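You operate a simulated robot arm through the tools that you are given. There is no shell and no other tool.

You are at the controls of a simulated robot arm. One attempt, no reset.

## Task
Send the four trains over the single line, earliest due time first.
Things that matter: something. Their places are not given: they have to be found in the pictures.

Only the result counts: the job must be done as asked and must still hold three seconds after the hand-in. Knocking over, shifting, dropping, spilling or breaking anything else fails it.

## Robot
A 6-joint arm with a fingered hand, fixed in place. Base frame: the origin is on the floor under the middle of its stand, x ahead of it, y to its left, z up; the work surface is at about z = 0.74. Lengths are in m, angles in degrees, forces in N, time in s.
With the tool pointing down near the work surface it reaches from about 0.14 to 0.88 m from the base axis. Its first joint turns from -166.0 to 166.0 degrees. Payload 5 kg.
The TCP is the grasp point between the finger pads, 0.037 m short of the fingertips. In the tool frame z runs along the fingers and y along their closing line. The gripper opens to 0.124 m; its body begins 0.043 m behind the TCP. The gripper is a hand of 3 fingers: y runs from the thumb to the fingers, the wrist lies at [-0.021, -0.125, -0.215] in the tool frame, and closing takes about 1.5 s.
Orientation is told as [roll, pitch, yaw] about the base's x, y, z axes, in that order, counted from this pose: with the fingers straight down and the wrist toward the robot, the tool's x, y and z point along [0, 1, 0], [1, 0, 0] and [0, 0, -1] of the base frame.

## Interface
- The arm moves only by the tool play_rows. Its argument "rows" is a list of rows, each a list of 7 numbers: the shift along the tool's x, y, z in m, then the turn, a rotation vector about the tool's x, y, z in degrees, then the gripper command, from -1 (shut) to 1 (fully open), values between in proportion. In form: [[dx, dy, dz, ax, ay, az, fingers], ...]. A call has 1 to 20 rows; each row shifts and turns the commanded pose from where the row before left it, along the tool's axes as they then stand. Each row takes 0.2 s and may step no farther than 0.05 m and 8.6 degrees from the row before; otherwise, or with a gripper value out of range, the whole call is refused. A pose out of reach is approached as far as the arm can. The call stops where the force on the tool passes 40 N (or 10 N more than at its start, if that is more) or the arm is blocked; 0.2 s more then pass. Each finger travels about 0.072 m/s and halts on what it meets, pressing with about 27 N; the grip force reading is that of the motor and also rises with nothing between the fingers. The clock runs only during rows and for 0.2 s after the last one: add rows that do not move to give the fingers time. It gives the time, the measured TCP pose, the force on the tool (base axes), the opening and the grip force at its end, in the units of the frame above (readings bear some noise), with the torque about the TCP (base axes, N m) and any sound that the robot's microphone picked up, and new pictures: "show" is both (left out), scene, wrist or none.
- Cameras (640 x 400 px; columns grow to the right, rows downward): "scene" is fixed at [0.3982, 0.5004, 1.5155]; the picture's right is [-1.00, -0.02, 0.00], its down [-0.01, 0.46, -0.89] and it looks along [0.02, -0.89, -0.46] (base axes); focal length 312 px, centre (320, 200). "wrist" rides on the gripper at [0.072, -0.104, -0.154] in the tool frame; the picture's right is [-0.83, 0.26, -0.49], its down [-0.51, -0.72, 0.47] and it looks along [-0.23, 0.64, 0.73] (tool axes); focal length 243 px, centre (320, 200).
- grasp_type(shape): the hand has 3 fingers and takes this shape, open, in about a second: jaw (thumb against the fingers, like two jaws); tri (thumb and two fingers); tip (a fingertip pinch); poke (one finger out to press); point (the index stretched); flat (the hand flat); cup (the hand cupped); fist (a fist). The gripper value then closes the fingers along that shape, each until it touches; the sizes above hold for jaw. It gives what a move gives, with no picture.
- probe_pixels(camera, pixels): for up to 12 pixels [column, row] of the newest picture of that camera ("zoom" is the newest enlarged one), the place [x, y, z] in the base frame of the surface seen there, good to about 0.002 m. No time passes.
- enlarge(camera, box): a new picture of the part [left, top, right, bottom] of that camera's present view, enlarged. No time passes.
- job_done(): hands the job in; it is judged then, once.

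Open the gripper and draw the arm clear of the work before you hand the job in, unless the task says otherwise.

The tools are called after ">>>" as a command line: name --pt "numbers of a row" for each row, then --argument value for the rest, lists and objects as JSON in quotes. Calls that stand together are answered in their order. play_rows: Moves the arm, as the interface text tells. Its arguments: {"type":"object","properties":{"rows":{"type":"array"},"show":{"type":"string","enum":["both","scene","wrist","none"]}},"required":["rows"]} The other tools are called the same way: grasp_type (shape) gives the hand a shape; probe_pixels (camera, pixels) gives the place of the surface under pixels of a picture; enlarge (camera, box) takes an enlarged picture of a part of a camera's view; job_done () hands the job in.

At the start:

```text
clock: 0.0
tcp_pos: [0.6188, -0.4151, 1.1285]
ee_rot: [0.0, 0.1, 0.0]
contact_force: [0.1, -0.8, -0.1]
torque: [0.02, 0.01, -0.03]
opening: 0.1237
finger_force: 0.1
shape: jaw
```

scene: 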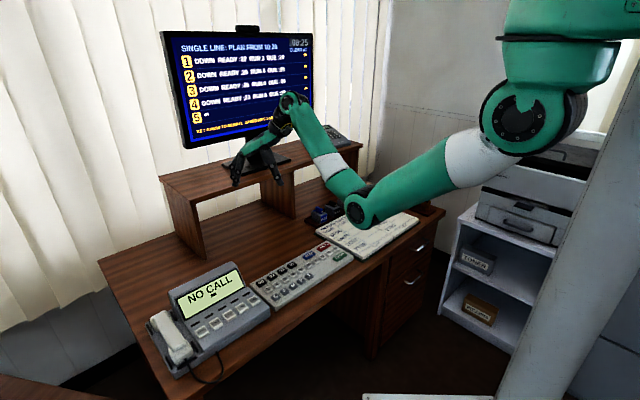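
wrist: 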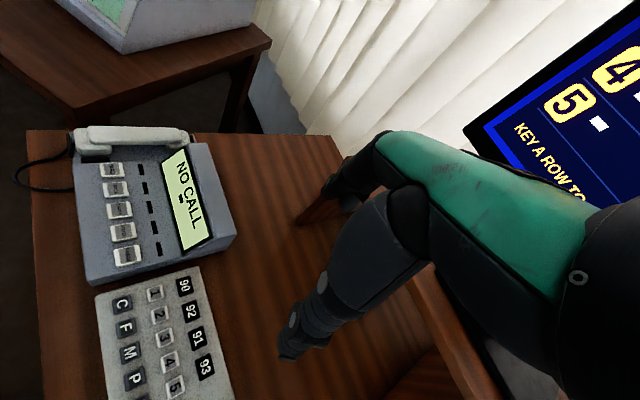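

The scene picture shows a monitor with a train plan (columns 165-310, rows 35-140), a keypad (255-350, 240-310), a phone panel (150-270, 260-370) and a paper sheet (320-415, 210-255). I enlarge these to read them.

>>> enlarge --camera "scene" --box '[160, 25, 320, 145]'

>>> enlarge --camera "scene" --box '[240, 230, 360, 315]'

>>> enlarge --camera "scene" --box '[300, 190, 440, 265]'

>>> enlarge --camera "scene" --box '[140, 250, 280, 380]'

>>> enlarge --camera "wrist" --box '[20, 100, 260, 400]'

```text
3.33 times, centred on (240, 85) of scene
```

zoom: 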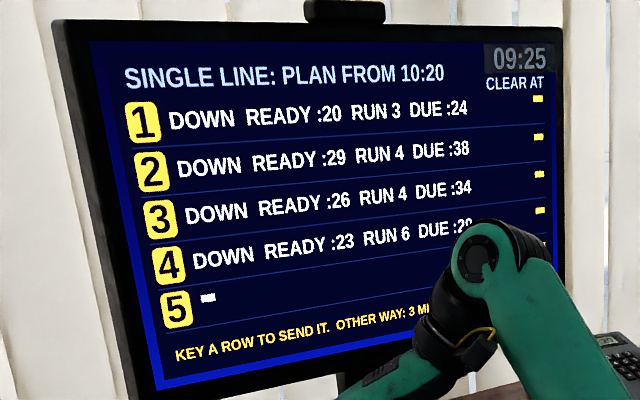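

```text
4.71 times, centred on (300, 272) of scene
```

zoom: 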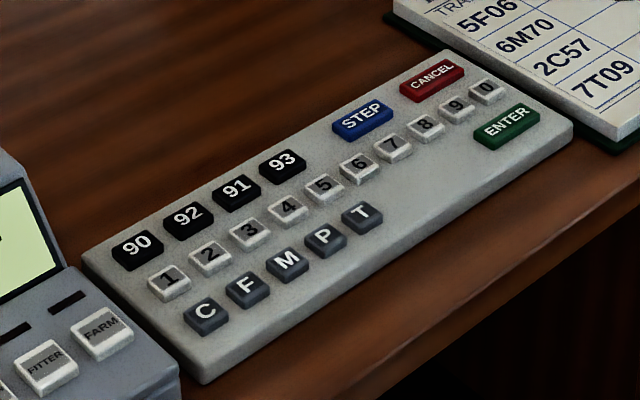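

```text
4.57 times, centred on (370, 228) of scene
```

zoom: 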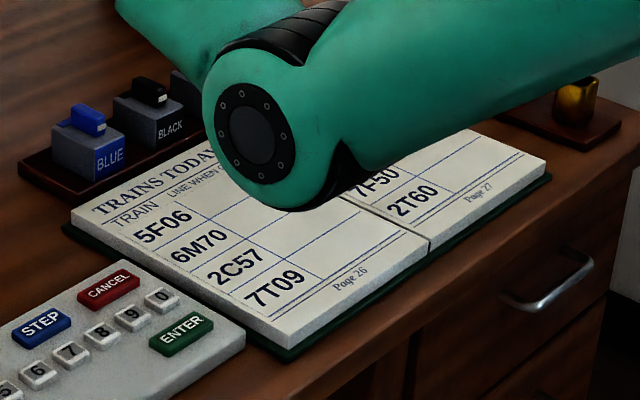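

```text
3.08 times, centred on (210, 315) of scene
```

zoom: 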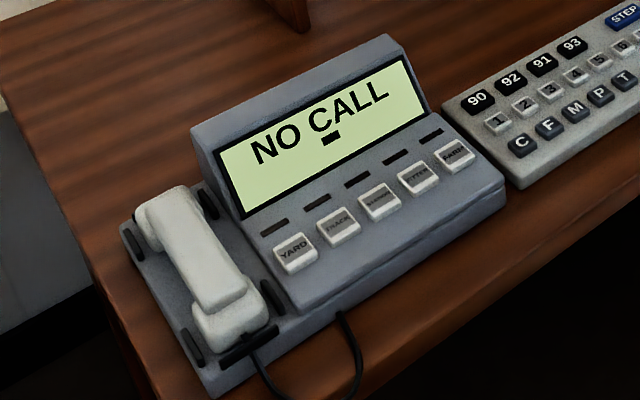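

```text
1.33 times, centred on (140, 250) of wrist
```

zoom: 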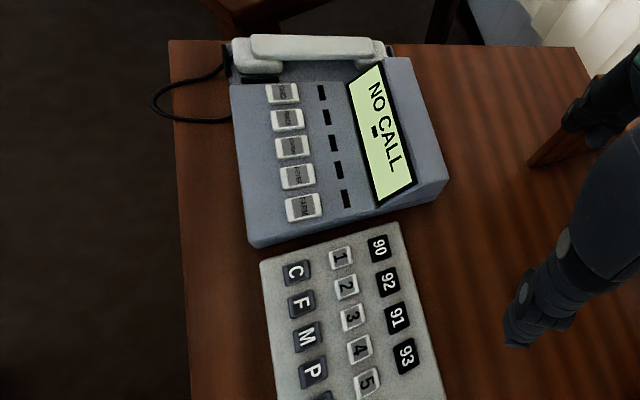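

The due time of row 4 and the bottom line of the monitor are partly hidden by the arm (zoom 1, around (460,225) and (430,310)). I probe keypad, monitor and desk positions first.

>>> enlarge --camera "scene" --box '[240, 230, 360, 315]'

>>> probe_pixels --camera "zoom" --pixels '[[170, 280], [210, 257], [248, 233], [288, 210], [323, 188], [508, 122], [432, 77], [363, 117], [138, 247], [205, 312], [205, 378], [570, 130]]'

>>> probe_pixels --camera "scene" --pixels '[[190, 60], [300, 42], [200, 130], [280, 115], [332, 133], [110, 260], [355, 150], [165, 180], [205, 255], [438, 212], [360, 350], [200, 400]]'

>>> enlarge --camera "scene" --box '[220, 80, 380, 220]'

```text
4.71 times, centred on (300, 272) of scene
```

zoom: 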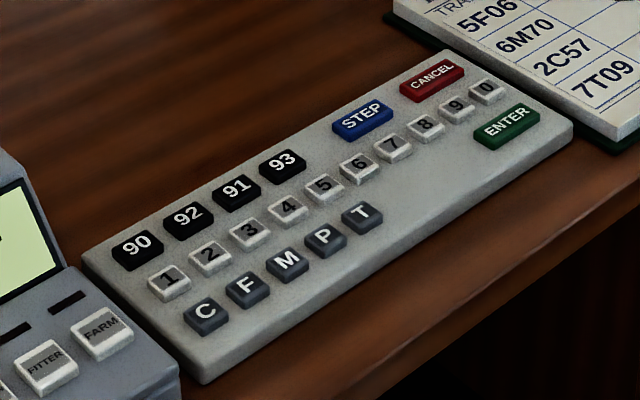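

```text
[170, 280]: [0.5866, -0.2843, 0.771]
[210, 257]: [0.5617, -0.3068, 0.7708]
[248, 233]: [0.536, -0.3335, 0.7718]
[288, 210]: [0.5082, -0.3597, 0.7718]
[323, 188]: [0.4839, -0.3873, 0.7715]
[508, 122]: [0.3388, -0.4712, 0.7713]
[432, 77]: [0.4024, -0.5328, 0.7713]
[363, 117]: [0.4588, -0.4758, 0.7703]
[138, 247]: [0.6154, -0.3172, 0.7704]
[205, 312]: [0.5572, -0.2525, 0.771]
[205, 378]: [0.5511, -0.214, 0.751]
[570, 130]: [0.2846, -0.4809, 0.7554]
```

```text
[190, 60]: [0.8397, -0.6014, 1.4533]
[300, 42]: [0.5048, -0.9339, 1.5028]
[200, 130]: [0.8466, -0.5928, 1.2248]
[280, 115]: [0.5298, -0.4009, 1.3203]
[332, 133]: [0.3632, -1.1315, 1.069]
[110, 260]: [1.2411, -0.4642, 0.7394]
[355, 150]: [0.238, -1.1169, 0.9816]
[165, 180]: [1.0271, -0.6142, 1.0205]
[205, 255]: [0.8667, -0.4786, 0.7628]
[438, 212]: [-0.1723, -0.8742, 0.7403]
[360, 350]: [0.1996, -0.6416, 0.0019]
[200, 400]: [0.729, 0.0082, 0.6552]
```

```text
2.86 times, centred on (300, 150) of scene
```

zoom: 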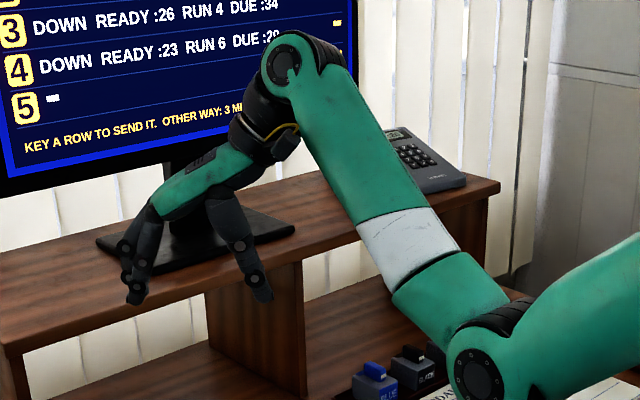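

Row 4 seems to read DUE :28 or :29, but the wrist hides it at zoom (275,40). I'll take the poke shape and lower the arm over the keypad so the monitor comes clear.

>>> grasp_type --shape "poke"

>>> play_rows --pt "0.01 -0.03 0.02 0 0 0 1" --pt "0.01 -0.03 0.02 0 0 0 1" --pt "0.01 -0.03 0.02 0 0 0 1" --pt "0.01 -0.03 0.02 0 0 0 1" --pt "0.01 -0.02 0.02 0 0 0 1" --pt "0 0 0 0 0 0 1" --show "both"

```text
clock: 0.9
tcp_pos: [0.6175, -0.4158, 1.128]
ee_rot: [0.1, 0.0, 0.0]
contact_force: [-0.7, -0.2, -0.2]
torque: [0.01, -0.02, 0.03]
opening: 0.0
finger_force: 0.1
shape: poke
```

```text
clock: 2.3
tcp_pos: [0.4792, -0.3663, 1.0291]
ee_rot: [0.0, 0.0, 0.0]
contact_force: [0.0, 0.2, 0.4]
torque: [-0.02, -0.01, -0.04]
opening: 0.0004
finger_force: 0.0
shape: poke
```

scene: 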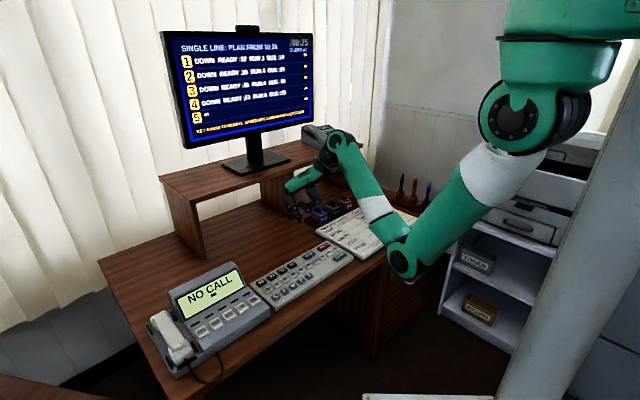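
wrist: 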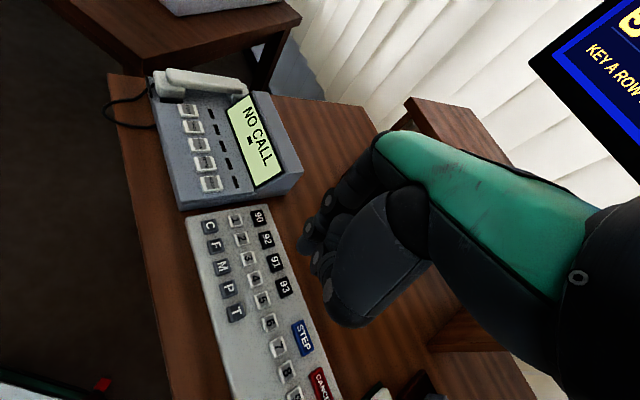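

The monitor is now unobstructed (165-312, 32-145). I enlarge it and the hand.

>>> enlarge --camera "scene" --box '[160, 25, 320, 145]'

>>> enlarge --camera "scene" --box '[180, 90, 320, 145]'

>>> enlarge --camera "scene" --box '[270, 150, 360, 230]'

>>> enlarge --camera "wrist" --box '[180, 160, 440, 400]'

```text
3.33 times, centred on (240, 85) of scene
```

zoom: 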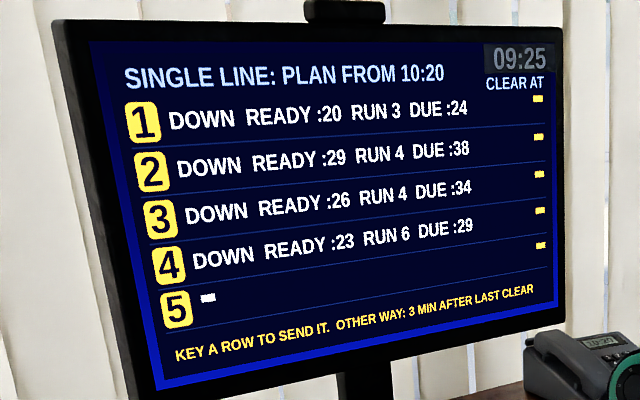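

```text
4.57 times, centred on (250, 118) of scene
```

zoom: 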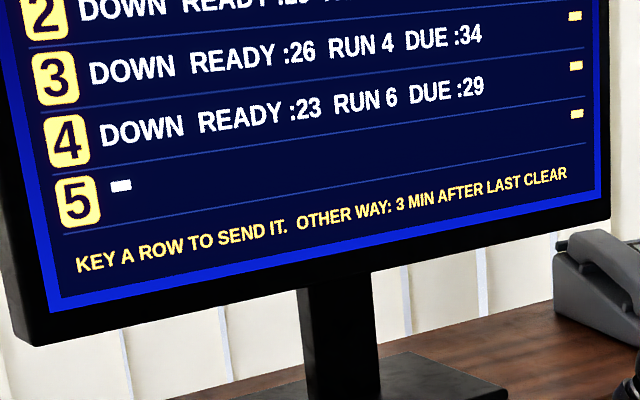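

```text
5.00 times, centred on (315, 190) of scene
```

zoom: 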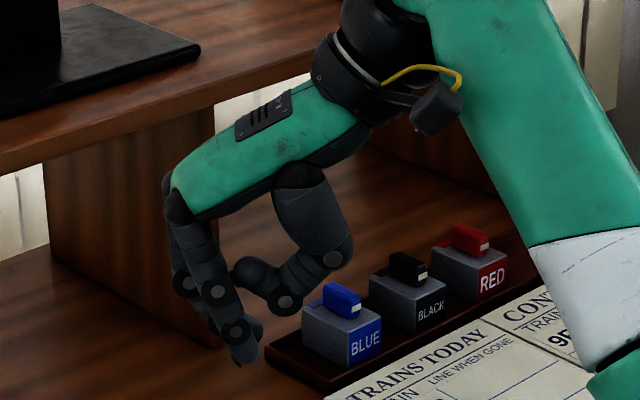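

```text
1.67 times, centred on (310, 280) of wrist
```

zoom: 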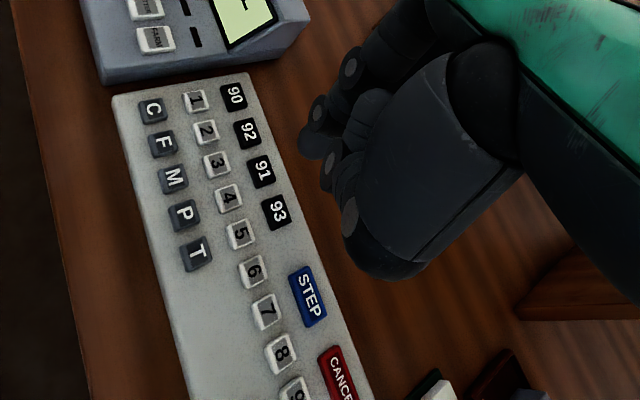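

Due times: row 1 :24, row 4 :29, row 3 :34, row 2 :38, so the order is 1, 4, 3, 2. Now I locate the extended fingertip (around scene (300,221)) with a zoom and probe.

>>> enlarge --camera "scene" --box '[280, 190, 328, 220]'

>>> probe_pixels --camera "scene" --pixels '[[300, 221], [299, 219], [297, 215], [308, 209], [294, 208], [301, 220]]'

```text
13.33 times, centred on (304, 205) of scene
```

zoom: 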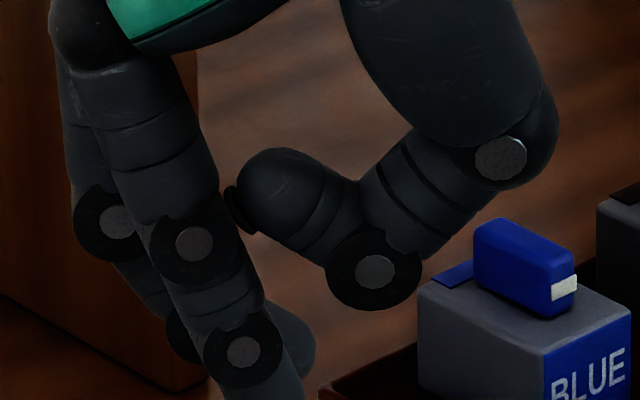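

```text
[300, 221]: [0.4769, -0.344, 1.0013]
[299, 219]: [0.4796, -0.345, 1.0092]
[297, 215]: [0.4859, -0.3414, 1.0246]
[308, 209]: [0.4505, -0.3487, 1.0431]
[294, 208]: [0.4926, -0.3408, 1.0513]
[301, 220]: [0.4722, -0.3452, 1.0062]
```

>>> enlarge --camera "scene" --box '[276, 200, 324, 230]'

```text
13.33 times, centred on (300, 215) of scene
```

zoom: 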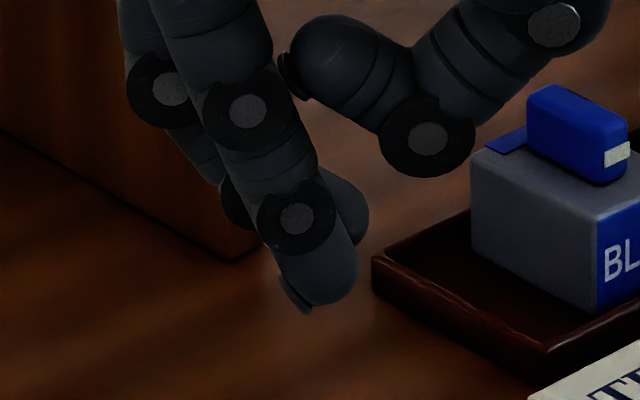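

The lowest fingertip ends at zoom (325,303); I probe its surface to get the tip offset from the TCP.

>>> probe_pixels --camera "zoom" --pixels '[[325, 298], [320, 285], [335, 295], [310, 290], [350, 275], [300, 265], [330, 260], [345, 195], [290, 285], [306, 308], [355, 235]]'

>>> probe_pixels --camera "wrist" --pixels '[[305, 248], [301, 246], [313, 228], [316, 263], [328, 290], [340, 215]]'

```text
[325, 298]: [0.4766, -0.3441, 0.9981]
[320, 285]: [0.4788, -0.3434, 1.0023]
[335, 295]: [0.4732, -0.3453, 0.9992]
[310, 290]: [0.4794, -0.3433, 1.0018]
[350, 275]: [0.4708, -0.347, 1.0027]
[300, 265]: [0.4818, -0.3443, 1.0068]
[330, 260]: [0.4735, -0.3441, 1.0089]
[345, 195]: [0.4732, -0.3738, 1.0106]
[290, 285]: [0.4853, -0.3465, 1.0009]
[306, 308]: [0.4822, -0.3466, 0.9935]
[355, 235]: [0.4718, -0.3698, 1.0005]
```

```text
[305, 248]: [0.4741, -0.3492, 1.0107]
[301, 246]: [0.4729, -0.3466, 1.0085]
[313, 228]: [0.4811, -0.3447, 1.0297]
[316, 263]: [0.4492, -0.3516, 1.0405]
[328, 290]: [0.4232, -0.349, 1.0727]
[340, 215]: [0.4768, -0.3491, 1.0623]
```

In the open poke shape two fingers appear equally low (near one at y≈-0.35, rear at y≈-0.38). I close along the shape to see whether one finger remains alone extended.

>>> play_rows --pt "0 0 0 0 0 0 -1" --pt "0 0 0 0 0 0 -1" --pt "0 0 0 0 0 0 -1" --pt "0 0 0 0 0 0 -1" --pt "0 0 0 0 0 0 -1" --pt "0 0 0 0 0 0 -1" --pt "0 0 0 0 0 0 -1" --pt "0 0 0 0 0 0 -1" --show "both"

>>> enlarge --camera "scene" --box '[276, 200, 324, 230]'

```text
clock: 4.1
tcp_pos: [0.48, -0.3661, 1.0305]
ee_rot: [0.0, 0.0, 0.0]
contact_force: [0.5, 0.0, -0.4]
torque: [0.01, 0.0, 0.03]
opening: 0.0001
finger_force: 27.2
shape: jaw
```

scene: 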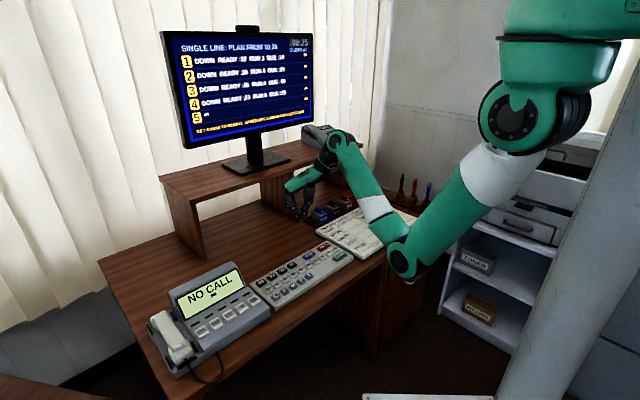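
wrist: 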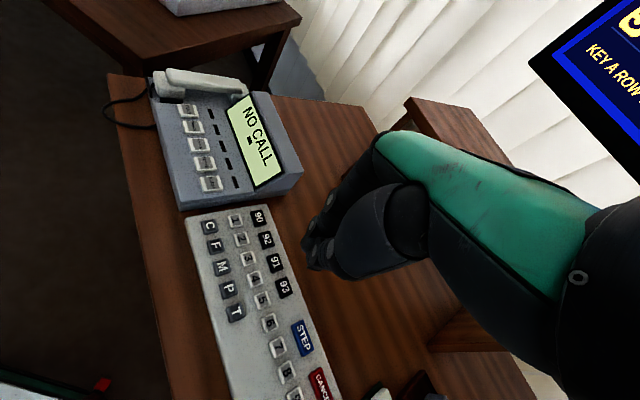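

```text
13.33 times, centred on (300, 215) of scene
```

zoom: 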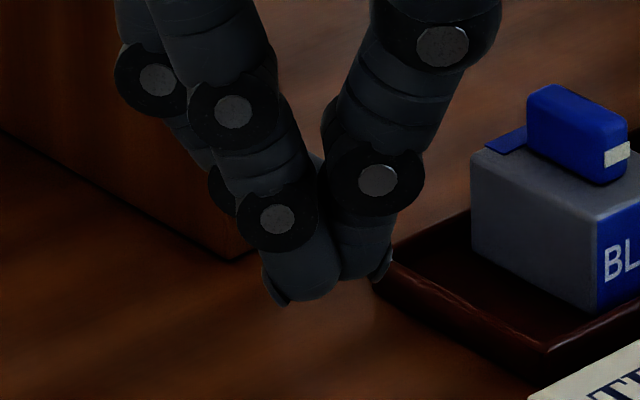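

Closing turned the shape back into a closed jaw, so that is not a single-finger poke. I try the "point" shape and look.

>>> grasp_type --shape "point"

>>> enlarge --camera "scene" --box '[270, 195, 334, 235]'

>>> enlarge --camera "wrist" --box '[240, 160, 440, 320]'

```text
clock: 5.0
tcp_pos: [0.4791, -0.3655, 1.0299]
ee_rot: [0.0, 0.0, -0.1]
contact_force: [0.6, -0.2, 0.2]
torque: [0.0, 0.02, -0.02]
opening: 0.1191
finger_force: 0.1
shape: point
```

```text
10.00 times, centred on (302, 215) of scene
```

zoom: 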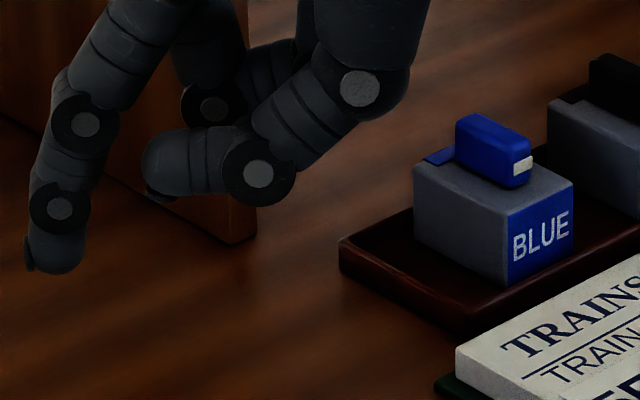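

```text
2.50 times, centred on (340, 240) of wrist
```

zoom: 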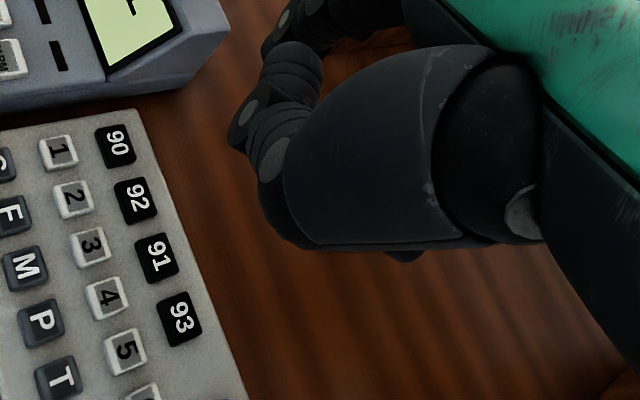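

In the point shape one finger (zoom 1: (55,270)) sticks out and the rest curl up. I probe the fingertip and the lowest points of the curled thumb to know the clearance.

>>> enlarge --camera "scene" --box '[262, 200, 310, 230]'

>>> probe_pixels --camera "scene" --pixels '[[276, 221], [275, 221], [277, 221], [274, 220], [276, 219], [275, 216], [287, 213], [295, 214], [292, 206], [290, 205], [277, 207]]'

```text
13.33 times, centred on (286, 215) of scene
```

zoom: 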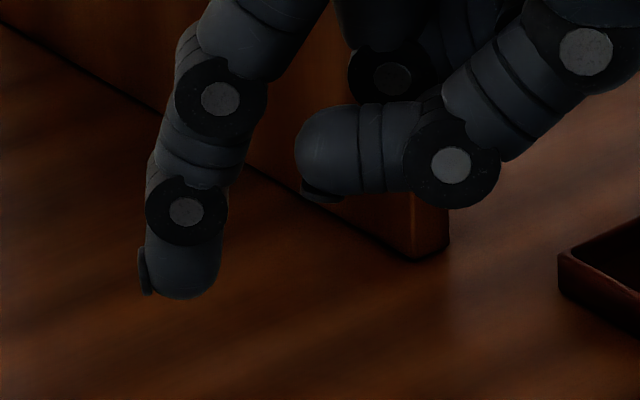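

```text
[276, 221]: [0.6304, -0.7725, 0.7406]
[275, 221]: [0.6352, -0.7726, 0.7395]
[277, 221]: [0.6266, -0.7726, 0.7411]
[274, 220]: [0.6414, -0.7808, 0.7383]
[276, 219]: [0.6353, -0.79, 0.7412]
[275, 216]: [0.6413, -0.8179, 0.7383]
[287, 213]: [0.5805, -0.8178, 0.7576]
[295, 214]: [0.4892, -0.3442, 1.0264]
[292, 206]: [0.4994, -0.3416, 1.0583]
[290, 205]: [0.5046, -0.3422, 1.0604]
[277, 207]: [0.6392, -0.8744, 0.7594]
```

The scene picture was still the older one, so I probe on the fresh zoom instead: fingertip at zoom (185,295), thumb underside at (320,195) and (450,200).

>>> probe_pixels --camera "zoom" --pixels '[[185, 292], [165, 290], [205, 288], [185, 270], [150, 285], [215, 265], [320, 190], [450, 200], [390, 90], [185, 212], [220, 98], [370, 185]]'

```text
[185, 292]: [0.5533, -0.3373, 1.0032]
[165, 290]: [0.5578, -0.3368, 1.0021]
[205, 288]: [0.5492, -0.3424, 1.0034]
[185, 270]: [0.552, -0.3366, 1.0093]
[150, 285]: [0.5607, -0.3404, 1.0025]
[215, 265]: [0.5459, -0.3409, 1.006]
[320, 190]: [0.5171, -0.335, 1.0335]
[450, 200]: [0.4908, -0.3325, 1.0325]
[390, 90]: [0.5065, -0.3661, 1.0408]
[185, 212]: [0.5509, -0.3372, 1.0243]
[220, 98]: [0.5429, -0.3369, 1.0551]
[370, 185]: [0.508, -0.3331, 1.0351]
```

The fingertip sits about (+0.074, +0.019, -0.032) from the TCP in base axes, with the thumb 0.03 higher. Before lowering I check the elbow (scene ~(405,260)) and the desk edge, plus the phone box next to the keypad.

>>> play_rows --pt "0 0 0 0 0 0 1" --show "both"

```text
clock: 5.4
tcp_pos: [0.48, -0.3663, 1.0297]
ee_rot: [0.1, 0.0, 0.0]
contact_force: [-0.1, -0.5, -0.7]
torque: [0.01, -0.04, 0.0]
opening: 0.1189
finger_force: 0.1
shape: point
```

scene: 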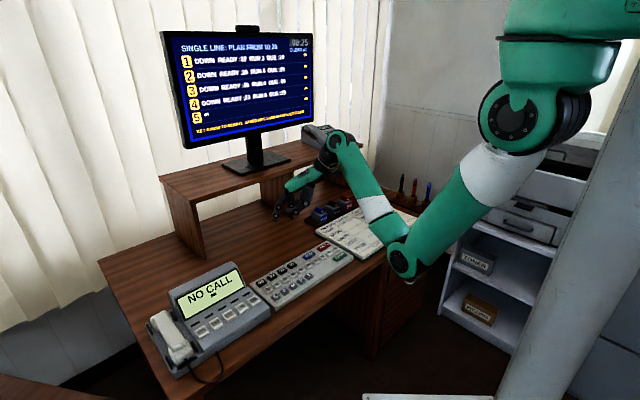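
wrist: 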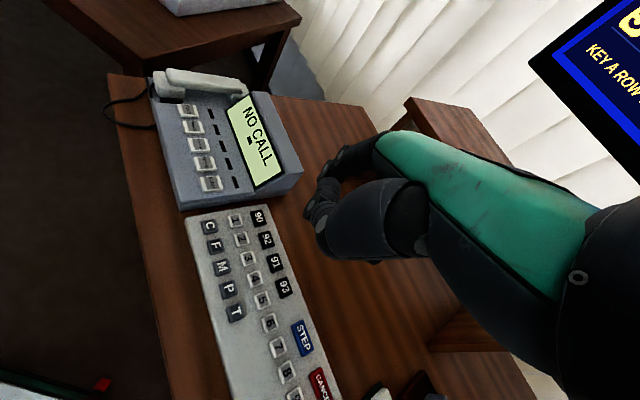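

>>> probe_pixels --camera "scene" --pixels '[[405, 262], [408, 280], [390, 255], [430, 240], [337, 140], [370, 200], [510, 115], [445, 205], [373, 355], [385, 262], [265, 320], [200, 375]]'

>>> enlarge --camera "scene" --box '[340, 180, 450, 300]'

>>> probe_pixels --camera "wrist" --pixels '[[236, 221], [242, 240], [248, 260], [255, 280], [262, 300], [205, 226], [258, 217], [250, 100], [300, 172], [180, 208], [210, 182], [190, 215]]'

```text
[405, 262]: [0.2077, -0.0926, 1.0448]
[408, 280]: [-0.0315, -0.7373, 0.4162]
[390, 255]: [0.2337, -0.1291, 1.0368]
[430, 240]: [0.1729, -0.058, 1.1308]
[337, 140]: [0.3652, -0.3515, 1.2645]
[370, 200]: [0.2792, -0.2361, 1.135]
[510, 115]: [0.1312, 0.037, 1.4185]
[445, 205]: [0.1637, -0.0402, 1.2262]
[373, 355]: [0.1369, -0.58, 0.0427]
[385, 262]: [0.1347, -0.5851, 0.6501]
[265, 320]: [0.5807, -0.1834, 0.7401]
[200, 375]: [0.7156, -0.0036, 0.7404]
```

```text
3.33 times, centred on (395, 240) of scene
```

zoom: 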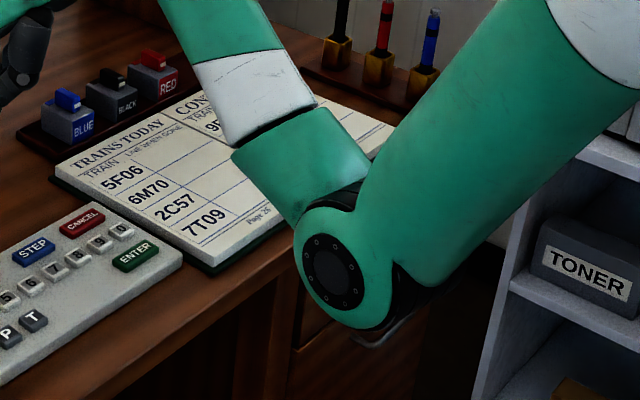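

```text
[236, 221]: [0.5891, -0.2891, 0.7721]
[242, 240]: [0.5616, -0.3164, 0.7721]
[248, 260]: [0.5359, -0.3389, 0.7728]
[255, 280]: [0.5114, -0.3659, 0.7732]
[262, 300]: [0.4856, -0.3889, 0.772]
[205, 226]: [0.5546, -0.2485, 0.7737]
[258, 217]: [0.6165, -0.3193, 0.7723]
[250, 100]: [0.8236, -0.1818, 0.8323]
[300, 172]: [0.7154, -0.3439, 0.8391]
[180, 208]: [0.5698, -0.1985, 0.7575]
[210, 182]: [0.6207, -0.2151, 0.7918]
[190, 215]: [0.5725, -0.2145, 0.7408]
```

Elbow (0.21,-0.10,1.04) stays well in front of the desk, so lowering is safe. I enlarge the keypad in the wrist view to get accurate key centres for 1-4.

>>> enlarge --camera "wrist" --box '[190, 200, 302, 270]'

>>> enlarge --camera "wrist" --box '[190, 200, 318, 280]'

```text
5.71 times, centred on (246, 235) of wrist
```

zoom: 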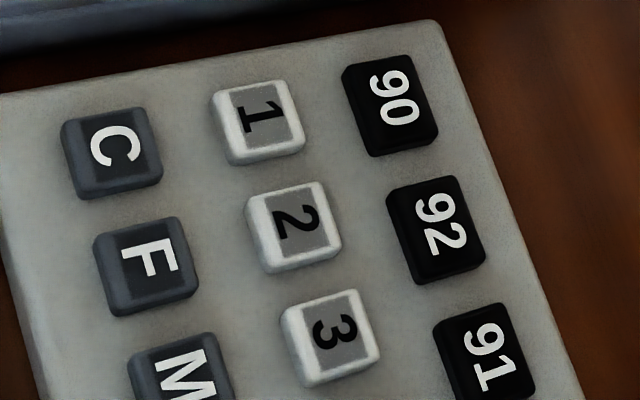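

```text
5.00 times, centred on (254, 240) of wrist
```

zoom: 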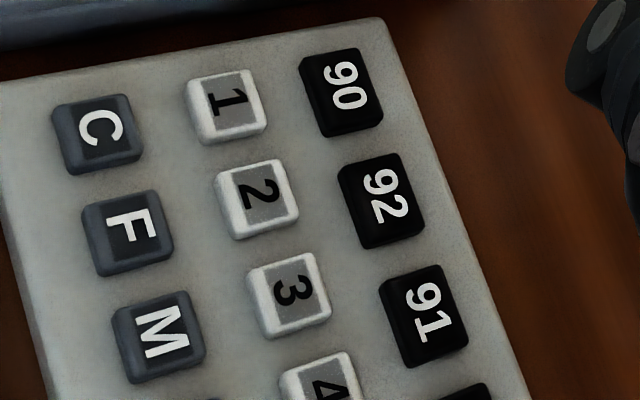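

Key faces: 1 at zoom (229,103), 2 at (259,197), 3 at (292,292); panel surface at (190,200). I probe these along with key edges.

>>> probe_pixels --camera "zoom" --pixels '[[229, 103], [259, 197], [292, 292], [326, 385], [196, 85], [248, 73], [264, 125], [208, 137], [185, 200], [99, 132], [344, 90], [130, 235]]'

>>> enlarge --camera "wrist" --box '[220, 260, 348, 340]'

```text
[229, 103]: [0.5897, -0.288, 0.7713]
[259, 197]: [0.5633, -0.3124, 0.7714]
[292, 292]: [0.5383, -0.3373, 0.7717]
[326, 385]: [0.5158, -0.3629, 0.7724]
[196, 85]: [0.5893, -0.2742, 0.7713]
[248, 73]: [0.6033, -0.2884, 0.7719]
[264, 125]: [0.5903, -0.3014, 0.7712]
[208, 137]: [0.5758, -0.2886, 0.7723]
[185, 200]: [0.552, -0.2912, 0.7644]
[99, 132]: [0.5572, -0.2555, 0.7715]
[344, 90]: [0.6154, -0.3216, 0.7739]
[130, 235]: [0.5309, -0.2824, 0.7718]
```

```text
5.00 times, centred on (284, 300) of wrist
```

zoom: 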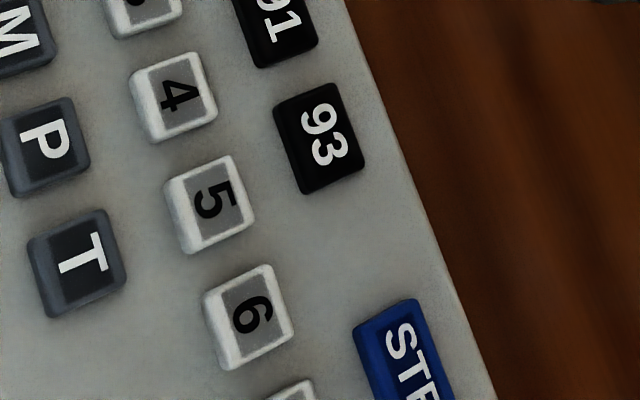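

Key 1 centre is (0.590,-0.288,0.7715), 2 (0.563,-0.3125), 3 (0.538,-0.3375), 4 about (0.514,-0.363); panel surface at z 0.764. I move the fingertip over key 1, about 5 cm above it, and check alignment.

>>> probe_pixels --camera "zoom" --pixels '[[174, 97], [211, 205], [249, 317]]'

>>> play_rows --pt "0.0096 0.0061 0.03 0 0 0 1" --pt "0.0096 0.0061 0.03 0 0 0 1" --pt "0.0096 0.0061 0.03 0 0 0 1" --pt "0.0096 0.0061 0.03 0 0 0 1" --pt "0.0096 0.0061 0.03 0 0 0 1" --pt "0.0096 0.0061 0.03 0 0 0 1" --pt "0 0 0 0 0 0 1" --show "both"

```text
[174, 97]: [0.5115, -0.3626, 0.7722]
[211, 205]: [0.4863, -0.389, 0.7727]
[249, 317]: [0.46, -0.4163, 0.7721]
```

```text
clock: 7.0
tcp_pos: [0.5163, -0.3068, 0.8466]
ee_rot: [0.0, 0.0, 0.0]
contact_force: [0.4, -0.4, 0.2]
torque: [-0.01, 0.01, 0.01]
opening: 0.1191
finger_force: 0.2
shape: point
```

scene: 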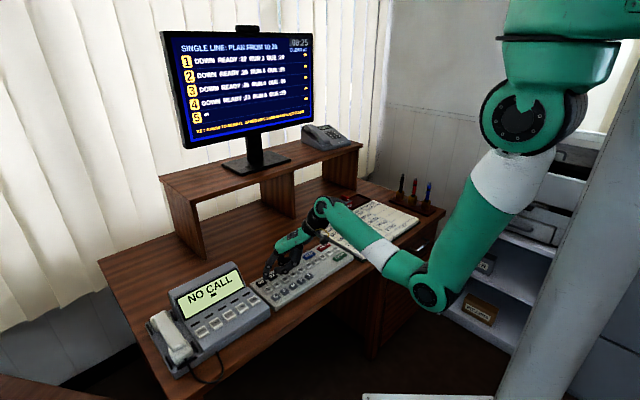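
wrist: 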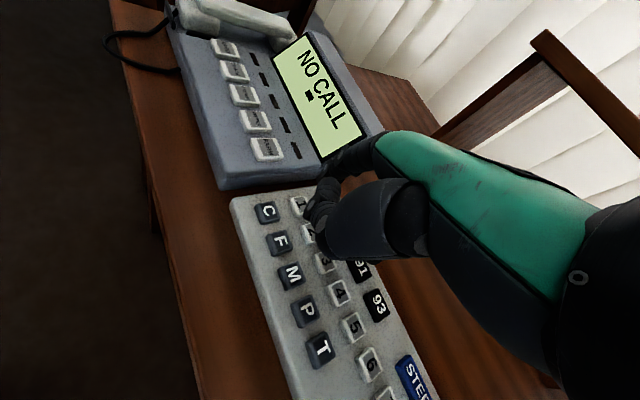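

The fingertip is near scene (267,275), over the left end of the keypad. I enlarge to check where it hangs relative to key 1 and re-measure the tip.

>>> enlarge --camera "scene" --box '[246, 250, 310, 290]'

>>> enlarge --camera "wrist" --box '[250, 160, 378, 240]'

```text
10.00 times, centred on (278, 270) of scene
```

zoom: 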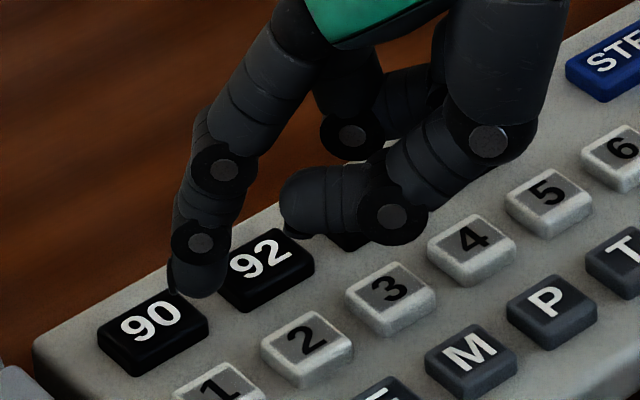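

```text
5.00 times, centred on (314, 200) of wrist
```

zoom: 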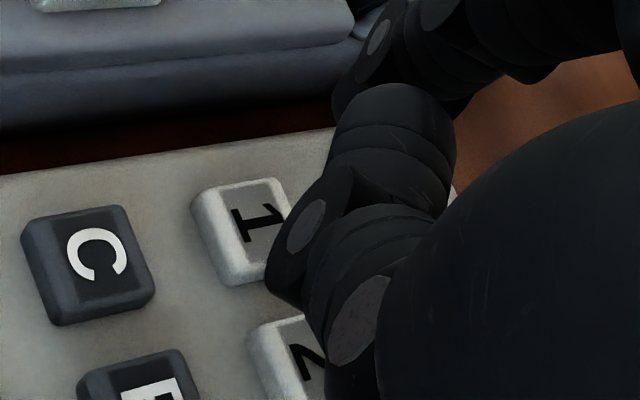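

The tip bottom is at zoom (200,295) in the scene enlargement; I probe it in a fresh zoom.

>>> enlarge --camera "scene" --box '[249, 265, 281, 285]'

```text
16.00 times, centred on (265, 275) of scene
```

zoom: 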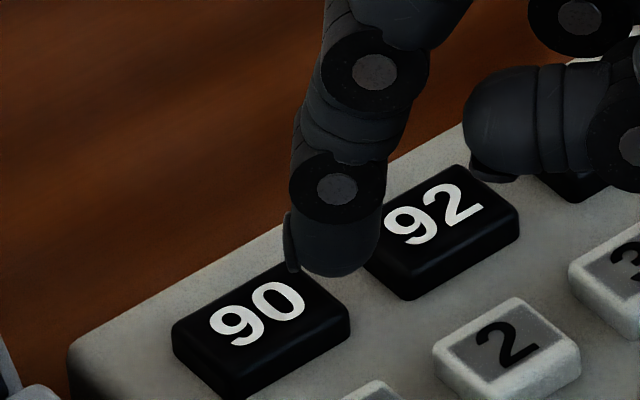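

>>> probe_pixels --camera "zoom" --pixels '[[335, 272], [335, 240], [310, 268], [360, 262], [335, 190], [376, 235], [290, 235], [500, 168], [495, 178], [335, 255]]'

```text
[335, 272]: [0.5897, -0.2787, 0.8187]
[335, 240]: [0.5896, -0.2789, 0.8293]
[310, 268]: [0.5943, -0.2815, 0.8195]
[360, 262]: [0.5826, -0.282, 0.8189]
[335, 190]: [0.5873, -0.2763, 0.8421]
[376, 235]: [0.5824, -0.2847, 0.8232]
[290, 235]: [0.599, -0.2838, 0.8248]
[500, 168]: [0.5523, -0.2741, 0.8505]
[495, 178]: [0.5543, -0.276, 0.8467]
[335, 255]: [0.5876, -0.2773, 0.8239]
```

Tip centre is about (0.5895,-0.2865), bottom z≈0.817, well centred on key 1 (0.590,-0.288). I descend to just about contact first, correcting y by -1.5 mm.

>>> play_rows --pt "-0.0015 0 0.012 0 0 0 1" --pt "0 0 0.012 0 0 0 1" --pt "0 0 0.012 0 0 0 1" --pt "0 0 0.006 0 0 0 1" --pt "0 0 0.002 0 0 0 1" --pt "0 0 0 0 0 0 1" --show "both"

>>> enlarge --camera "scene" --box '[246, 265, 294, 295]'

```text
clock: 8.4
tcp_pos: [0.5143, -0.3085, 0.8036]
ee_rot: [0.0, 0.0, 0.0]
contact_force: [-1.0, 0.1, 0.0]
torque: [0.0, 0.01, 0.02]
opening: 0.1189
finger_force: 0.0
shape: point
```

scene: 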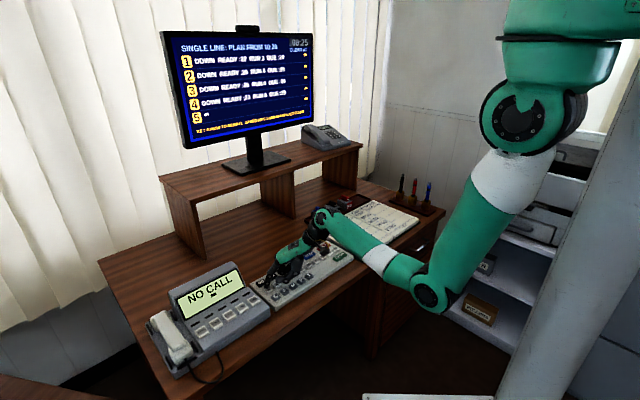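
wrist: 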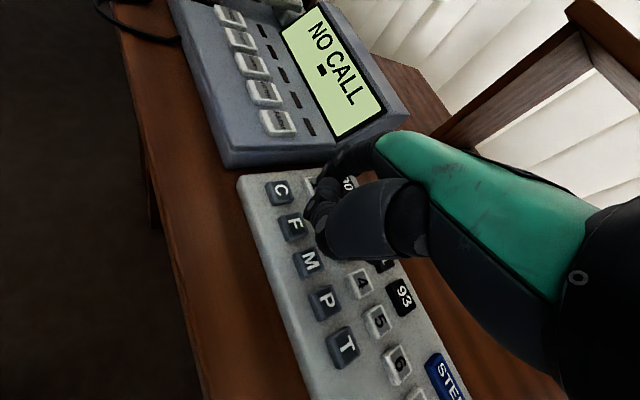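

```text
13.33 times, centred on (270, 280) of scene
```

zoom: 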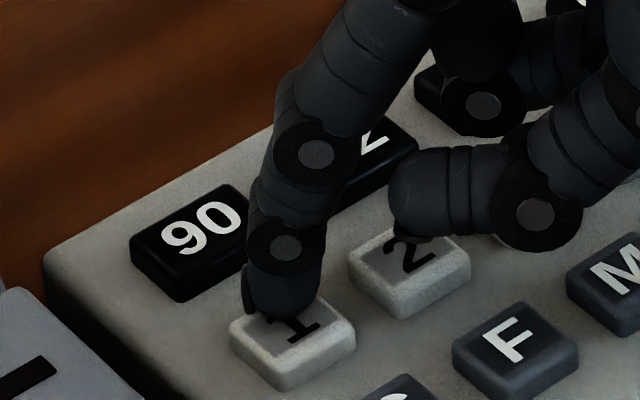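

The fingertip hovers about 2 mm over key 1 (zoom (285,315)), no contact force yet. I press down in small steps.

>>> play_rows --pt "0 0 0.002 0 0 0 1" --pt "0 0 0.002 0 0 0 1" --pt "0 0 0 0 0 0 1" --show "scene"

>>> enlarge --camera "scene" --box '[160, 25, 320, 145]'

```text
clock: 9.2
tcp_pos: [0.5153, -0.3091, 0.801]
ee_rot: [-0.1, -0.1, 0.0]
contact_force: [-0.4, -0.2, 0.1]
torque: [0.02, -0.05, -0.01]
opening: 0.1192
finger_force: 0.0
shape: point
heard: click
```

scene: 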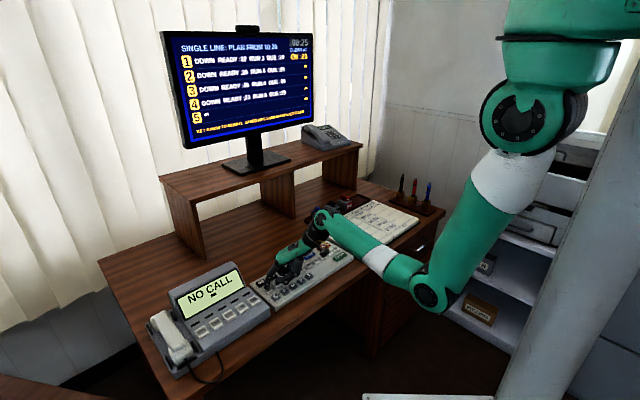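

```text
3.33 times, centred on (240, 85) of scene
```

zoom: 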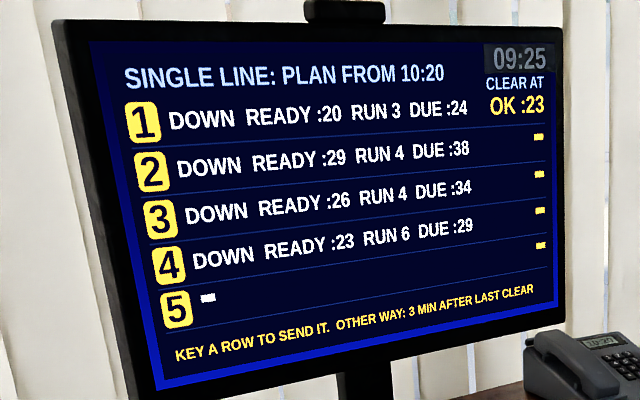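

A click was heard and row 1 now shows "OK :23" — a single key press sends the row. Next is row 4: I lift and move the fingertip by (-0.0775,-0.0755) to over key 4.

>>> play_rows --pt "0 0 -0.015 0 0 0 1" --pt "0 0 -0.02 0 0 0 1" --pt "-0.0189 -0.0194 0 0 0 0 1" --pt "-0.0189 -0.0194 0 0 0 0 1" --pt "-0.0189 -0.0194 0 0 0 0 1" --pt "-0.0188 -0.0193 0 0 0 0 1" --pt "0 0 0.02 0 0 0 1" --pt "0 0 0 0 0 0 1" --show "both"

>>> enlarge --camera "scene" --box '[264, 250, 312, 280]'

>>> enlarge --camera "scene" --box '[160, 25, 320, 145]'

```text
clock: 11.0
tcp_pos: [0.439, -0.3869, 0.8144]
ee_rot: [0.0, 0.0, 0.0]
contact_force: [0.0, -0.6, -0.9]
torque: [0.01, 0.01, -0.01]
opening: 0.1189
finger_force: 0.0
shape: point
```

scene: 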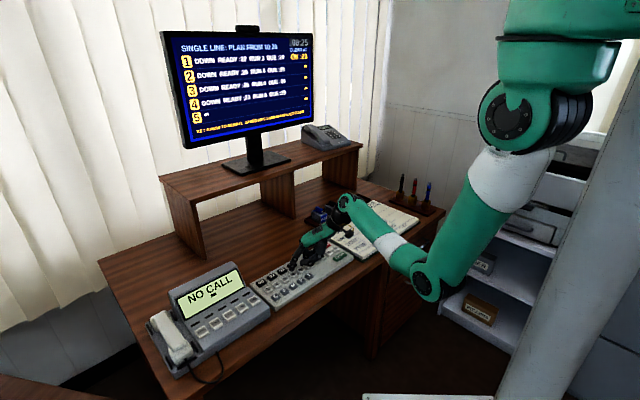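
wrist: 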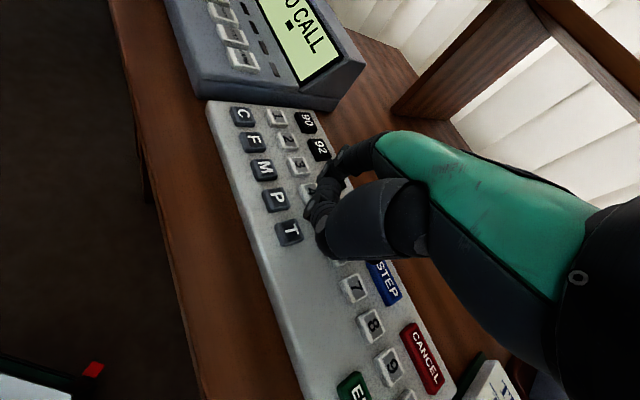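

```text
13.33 times, centred on (288, 265) of scene
```

zoom: 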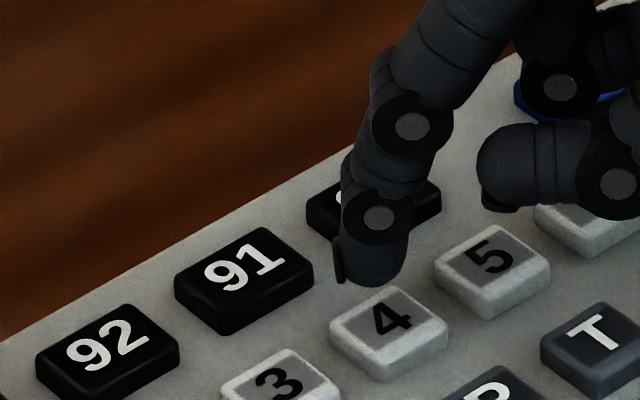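

```text
3.33 times, centred on (240, 85) of scene
```

zoom: 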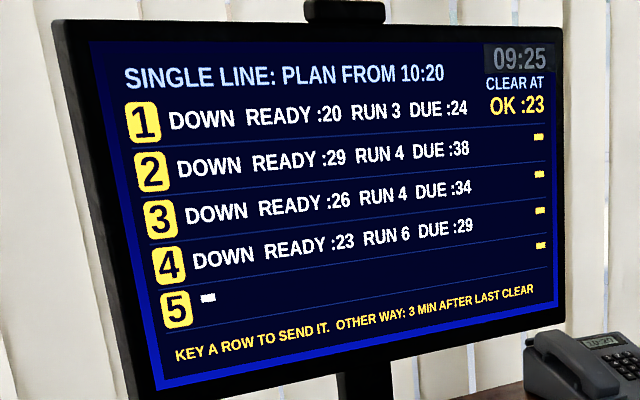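

The fingertip hovers about 13 mm above key 4 (zoom tip (375,285), key (390,320)). I nudge ~1.5 mm and press down.

>>> play_rows --pt "0.0015 -0.0015 0.005 0 0 0 1" --pt "0 0 0.005 0 0 0 1" --pt "0 0 0.002 0 0 0 1" --pt "0 0 0.002 0 0 0 1" --pt "0 0 0 0 0 0 1" --show "scene"

>>> enlarge --camera "scene" --box '[264, 250, 312, 280]'

>>> enlarge --camera "scene" --box '[160, 25, 320, 145]'

```text
clock: 12.2
tcp_pos: [0.4358, -0.3836, 0.801]
ee_rot: [0.1, 0.0, 0.0]
contact_force: [-0.3, -0.2, -0.3]
torque: [0.02, -0.04, 0.01]
opening: 0.119
finger_force: 0.1
shape: point
```

scene: 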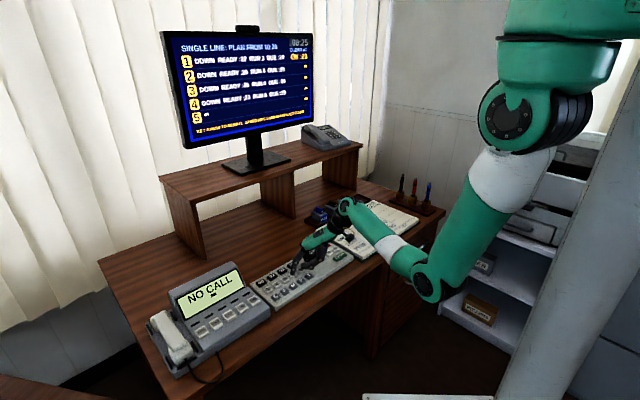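

```text
13.33 times, centred on (288, 265) of scene
```

zoom: 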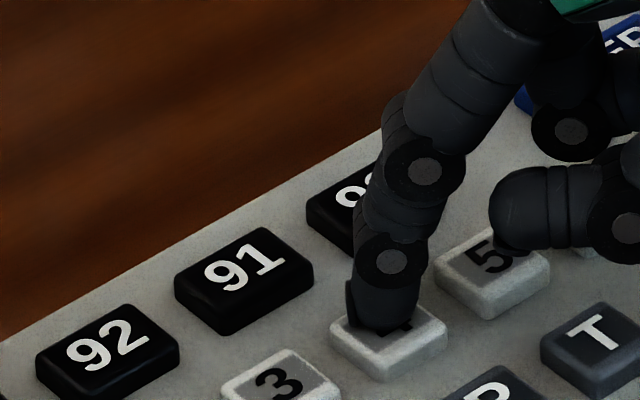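

```text
3.33 times, centred on (240, 85) of scene
```

zoom: 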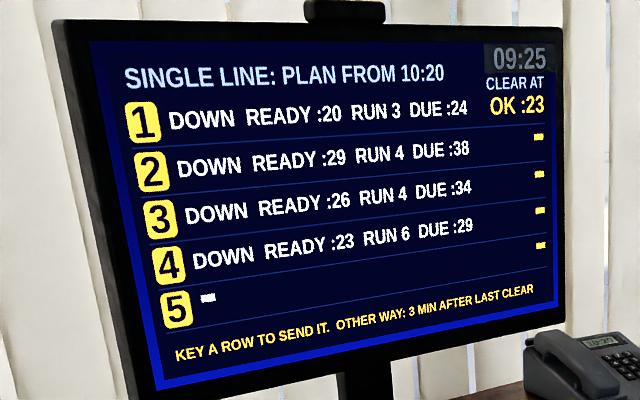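

The tip is on key 4 (zoom (385,325)) but no click yet and row 4 is still blank. I press 1 mm further at a time.

>>> play_rows --pt "0 0 0.001 0 0 0 1" --pt "0 0 0 0 0 0 1" --show "scene"

>>> enlarge --camera "scene" --box '[160, 25, 320, 145]'

```text
clock: 12.8
tcp_pos: [0.4359, -0.3847, 0.8003]
ee_rot: [0.0, 0.0, -0.1]
contact_force: [-0.6, 0.0, 0.1]
torque: [-0.01, -0.04, 0.0]
opening: 0.119
finger_force: 0.0
shape: point
heard: click
```

scene: 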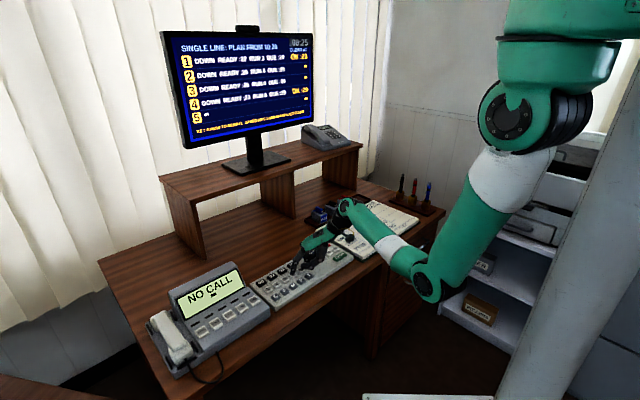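

```text
3.33 times, centred on (240, 85) of scene
```

zoom: 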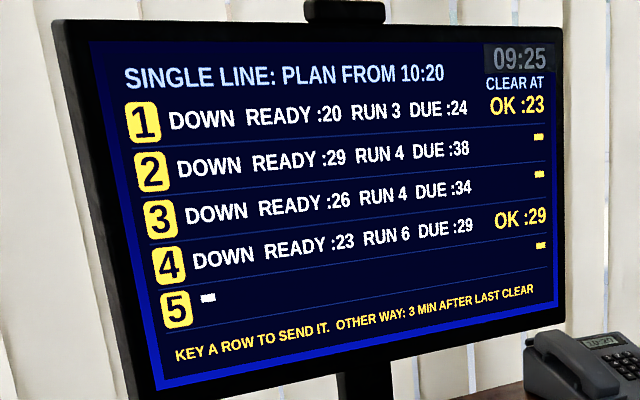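

Click heard and row 4 shows "OK :29". Next is row 3: I lift and shift the fingertip by about (+0.027,+0.0255) to key 3.

>>> play_rows --pt "0 0 -0.012 0 0 0 1" --pt "0 0 -0.015 0 0 0 1" --pt "0.01275 0.0135 0 0 0 0 1" --pt "0.01275 0.0135 0 0 0 0 1" --pt "0 0 0.014 0 0 0 1" --pt "0 0 0 0 0 0 1" --show "scene"

>>> enlarge --camera "scene" --box '[264, 250, 312, 280]'

>>> enlarge --camera "scene" --box '[160, 25, 320, 145]'

```text
clock: 14.2
tcp_pos: [0.4614, -0.3574, 0.8114]
ee_rot: [0.0, 0.1, 0.0]
contact_force: [-0.3, -0.1, 0.6]
torque: [0.01, 0.0, -0.02]
opening: 0.1193
finger_force: 0.0
shape: point
```

scene: 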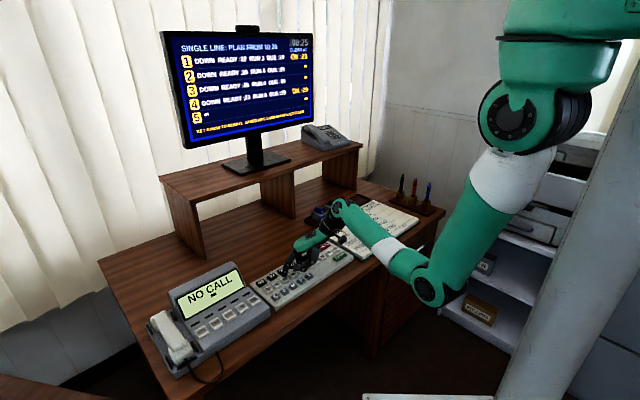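

```text
13.33 times, centred on (288, 265) of scene
```

zoom: 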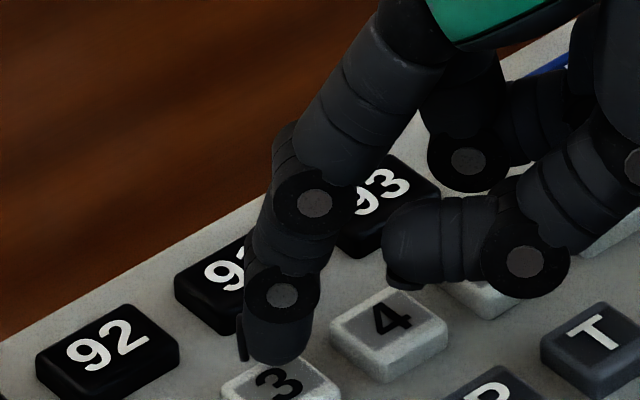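

```text
3.33 times, centred on (240, 85) of scene
```

zoom: 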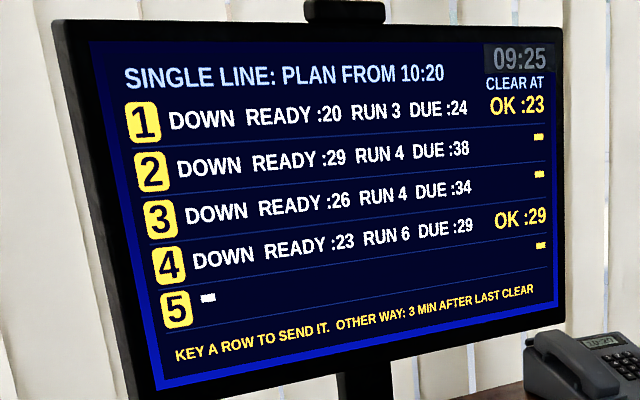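

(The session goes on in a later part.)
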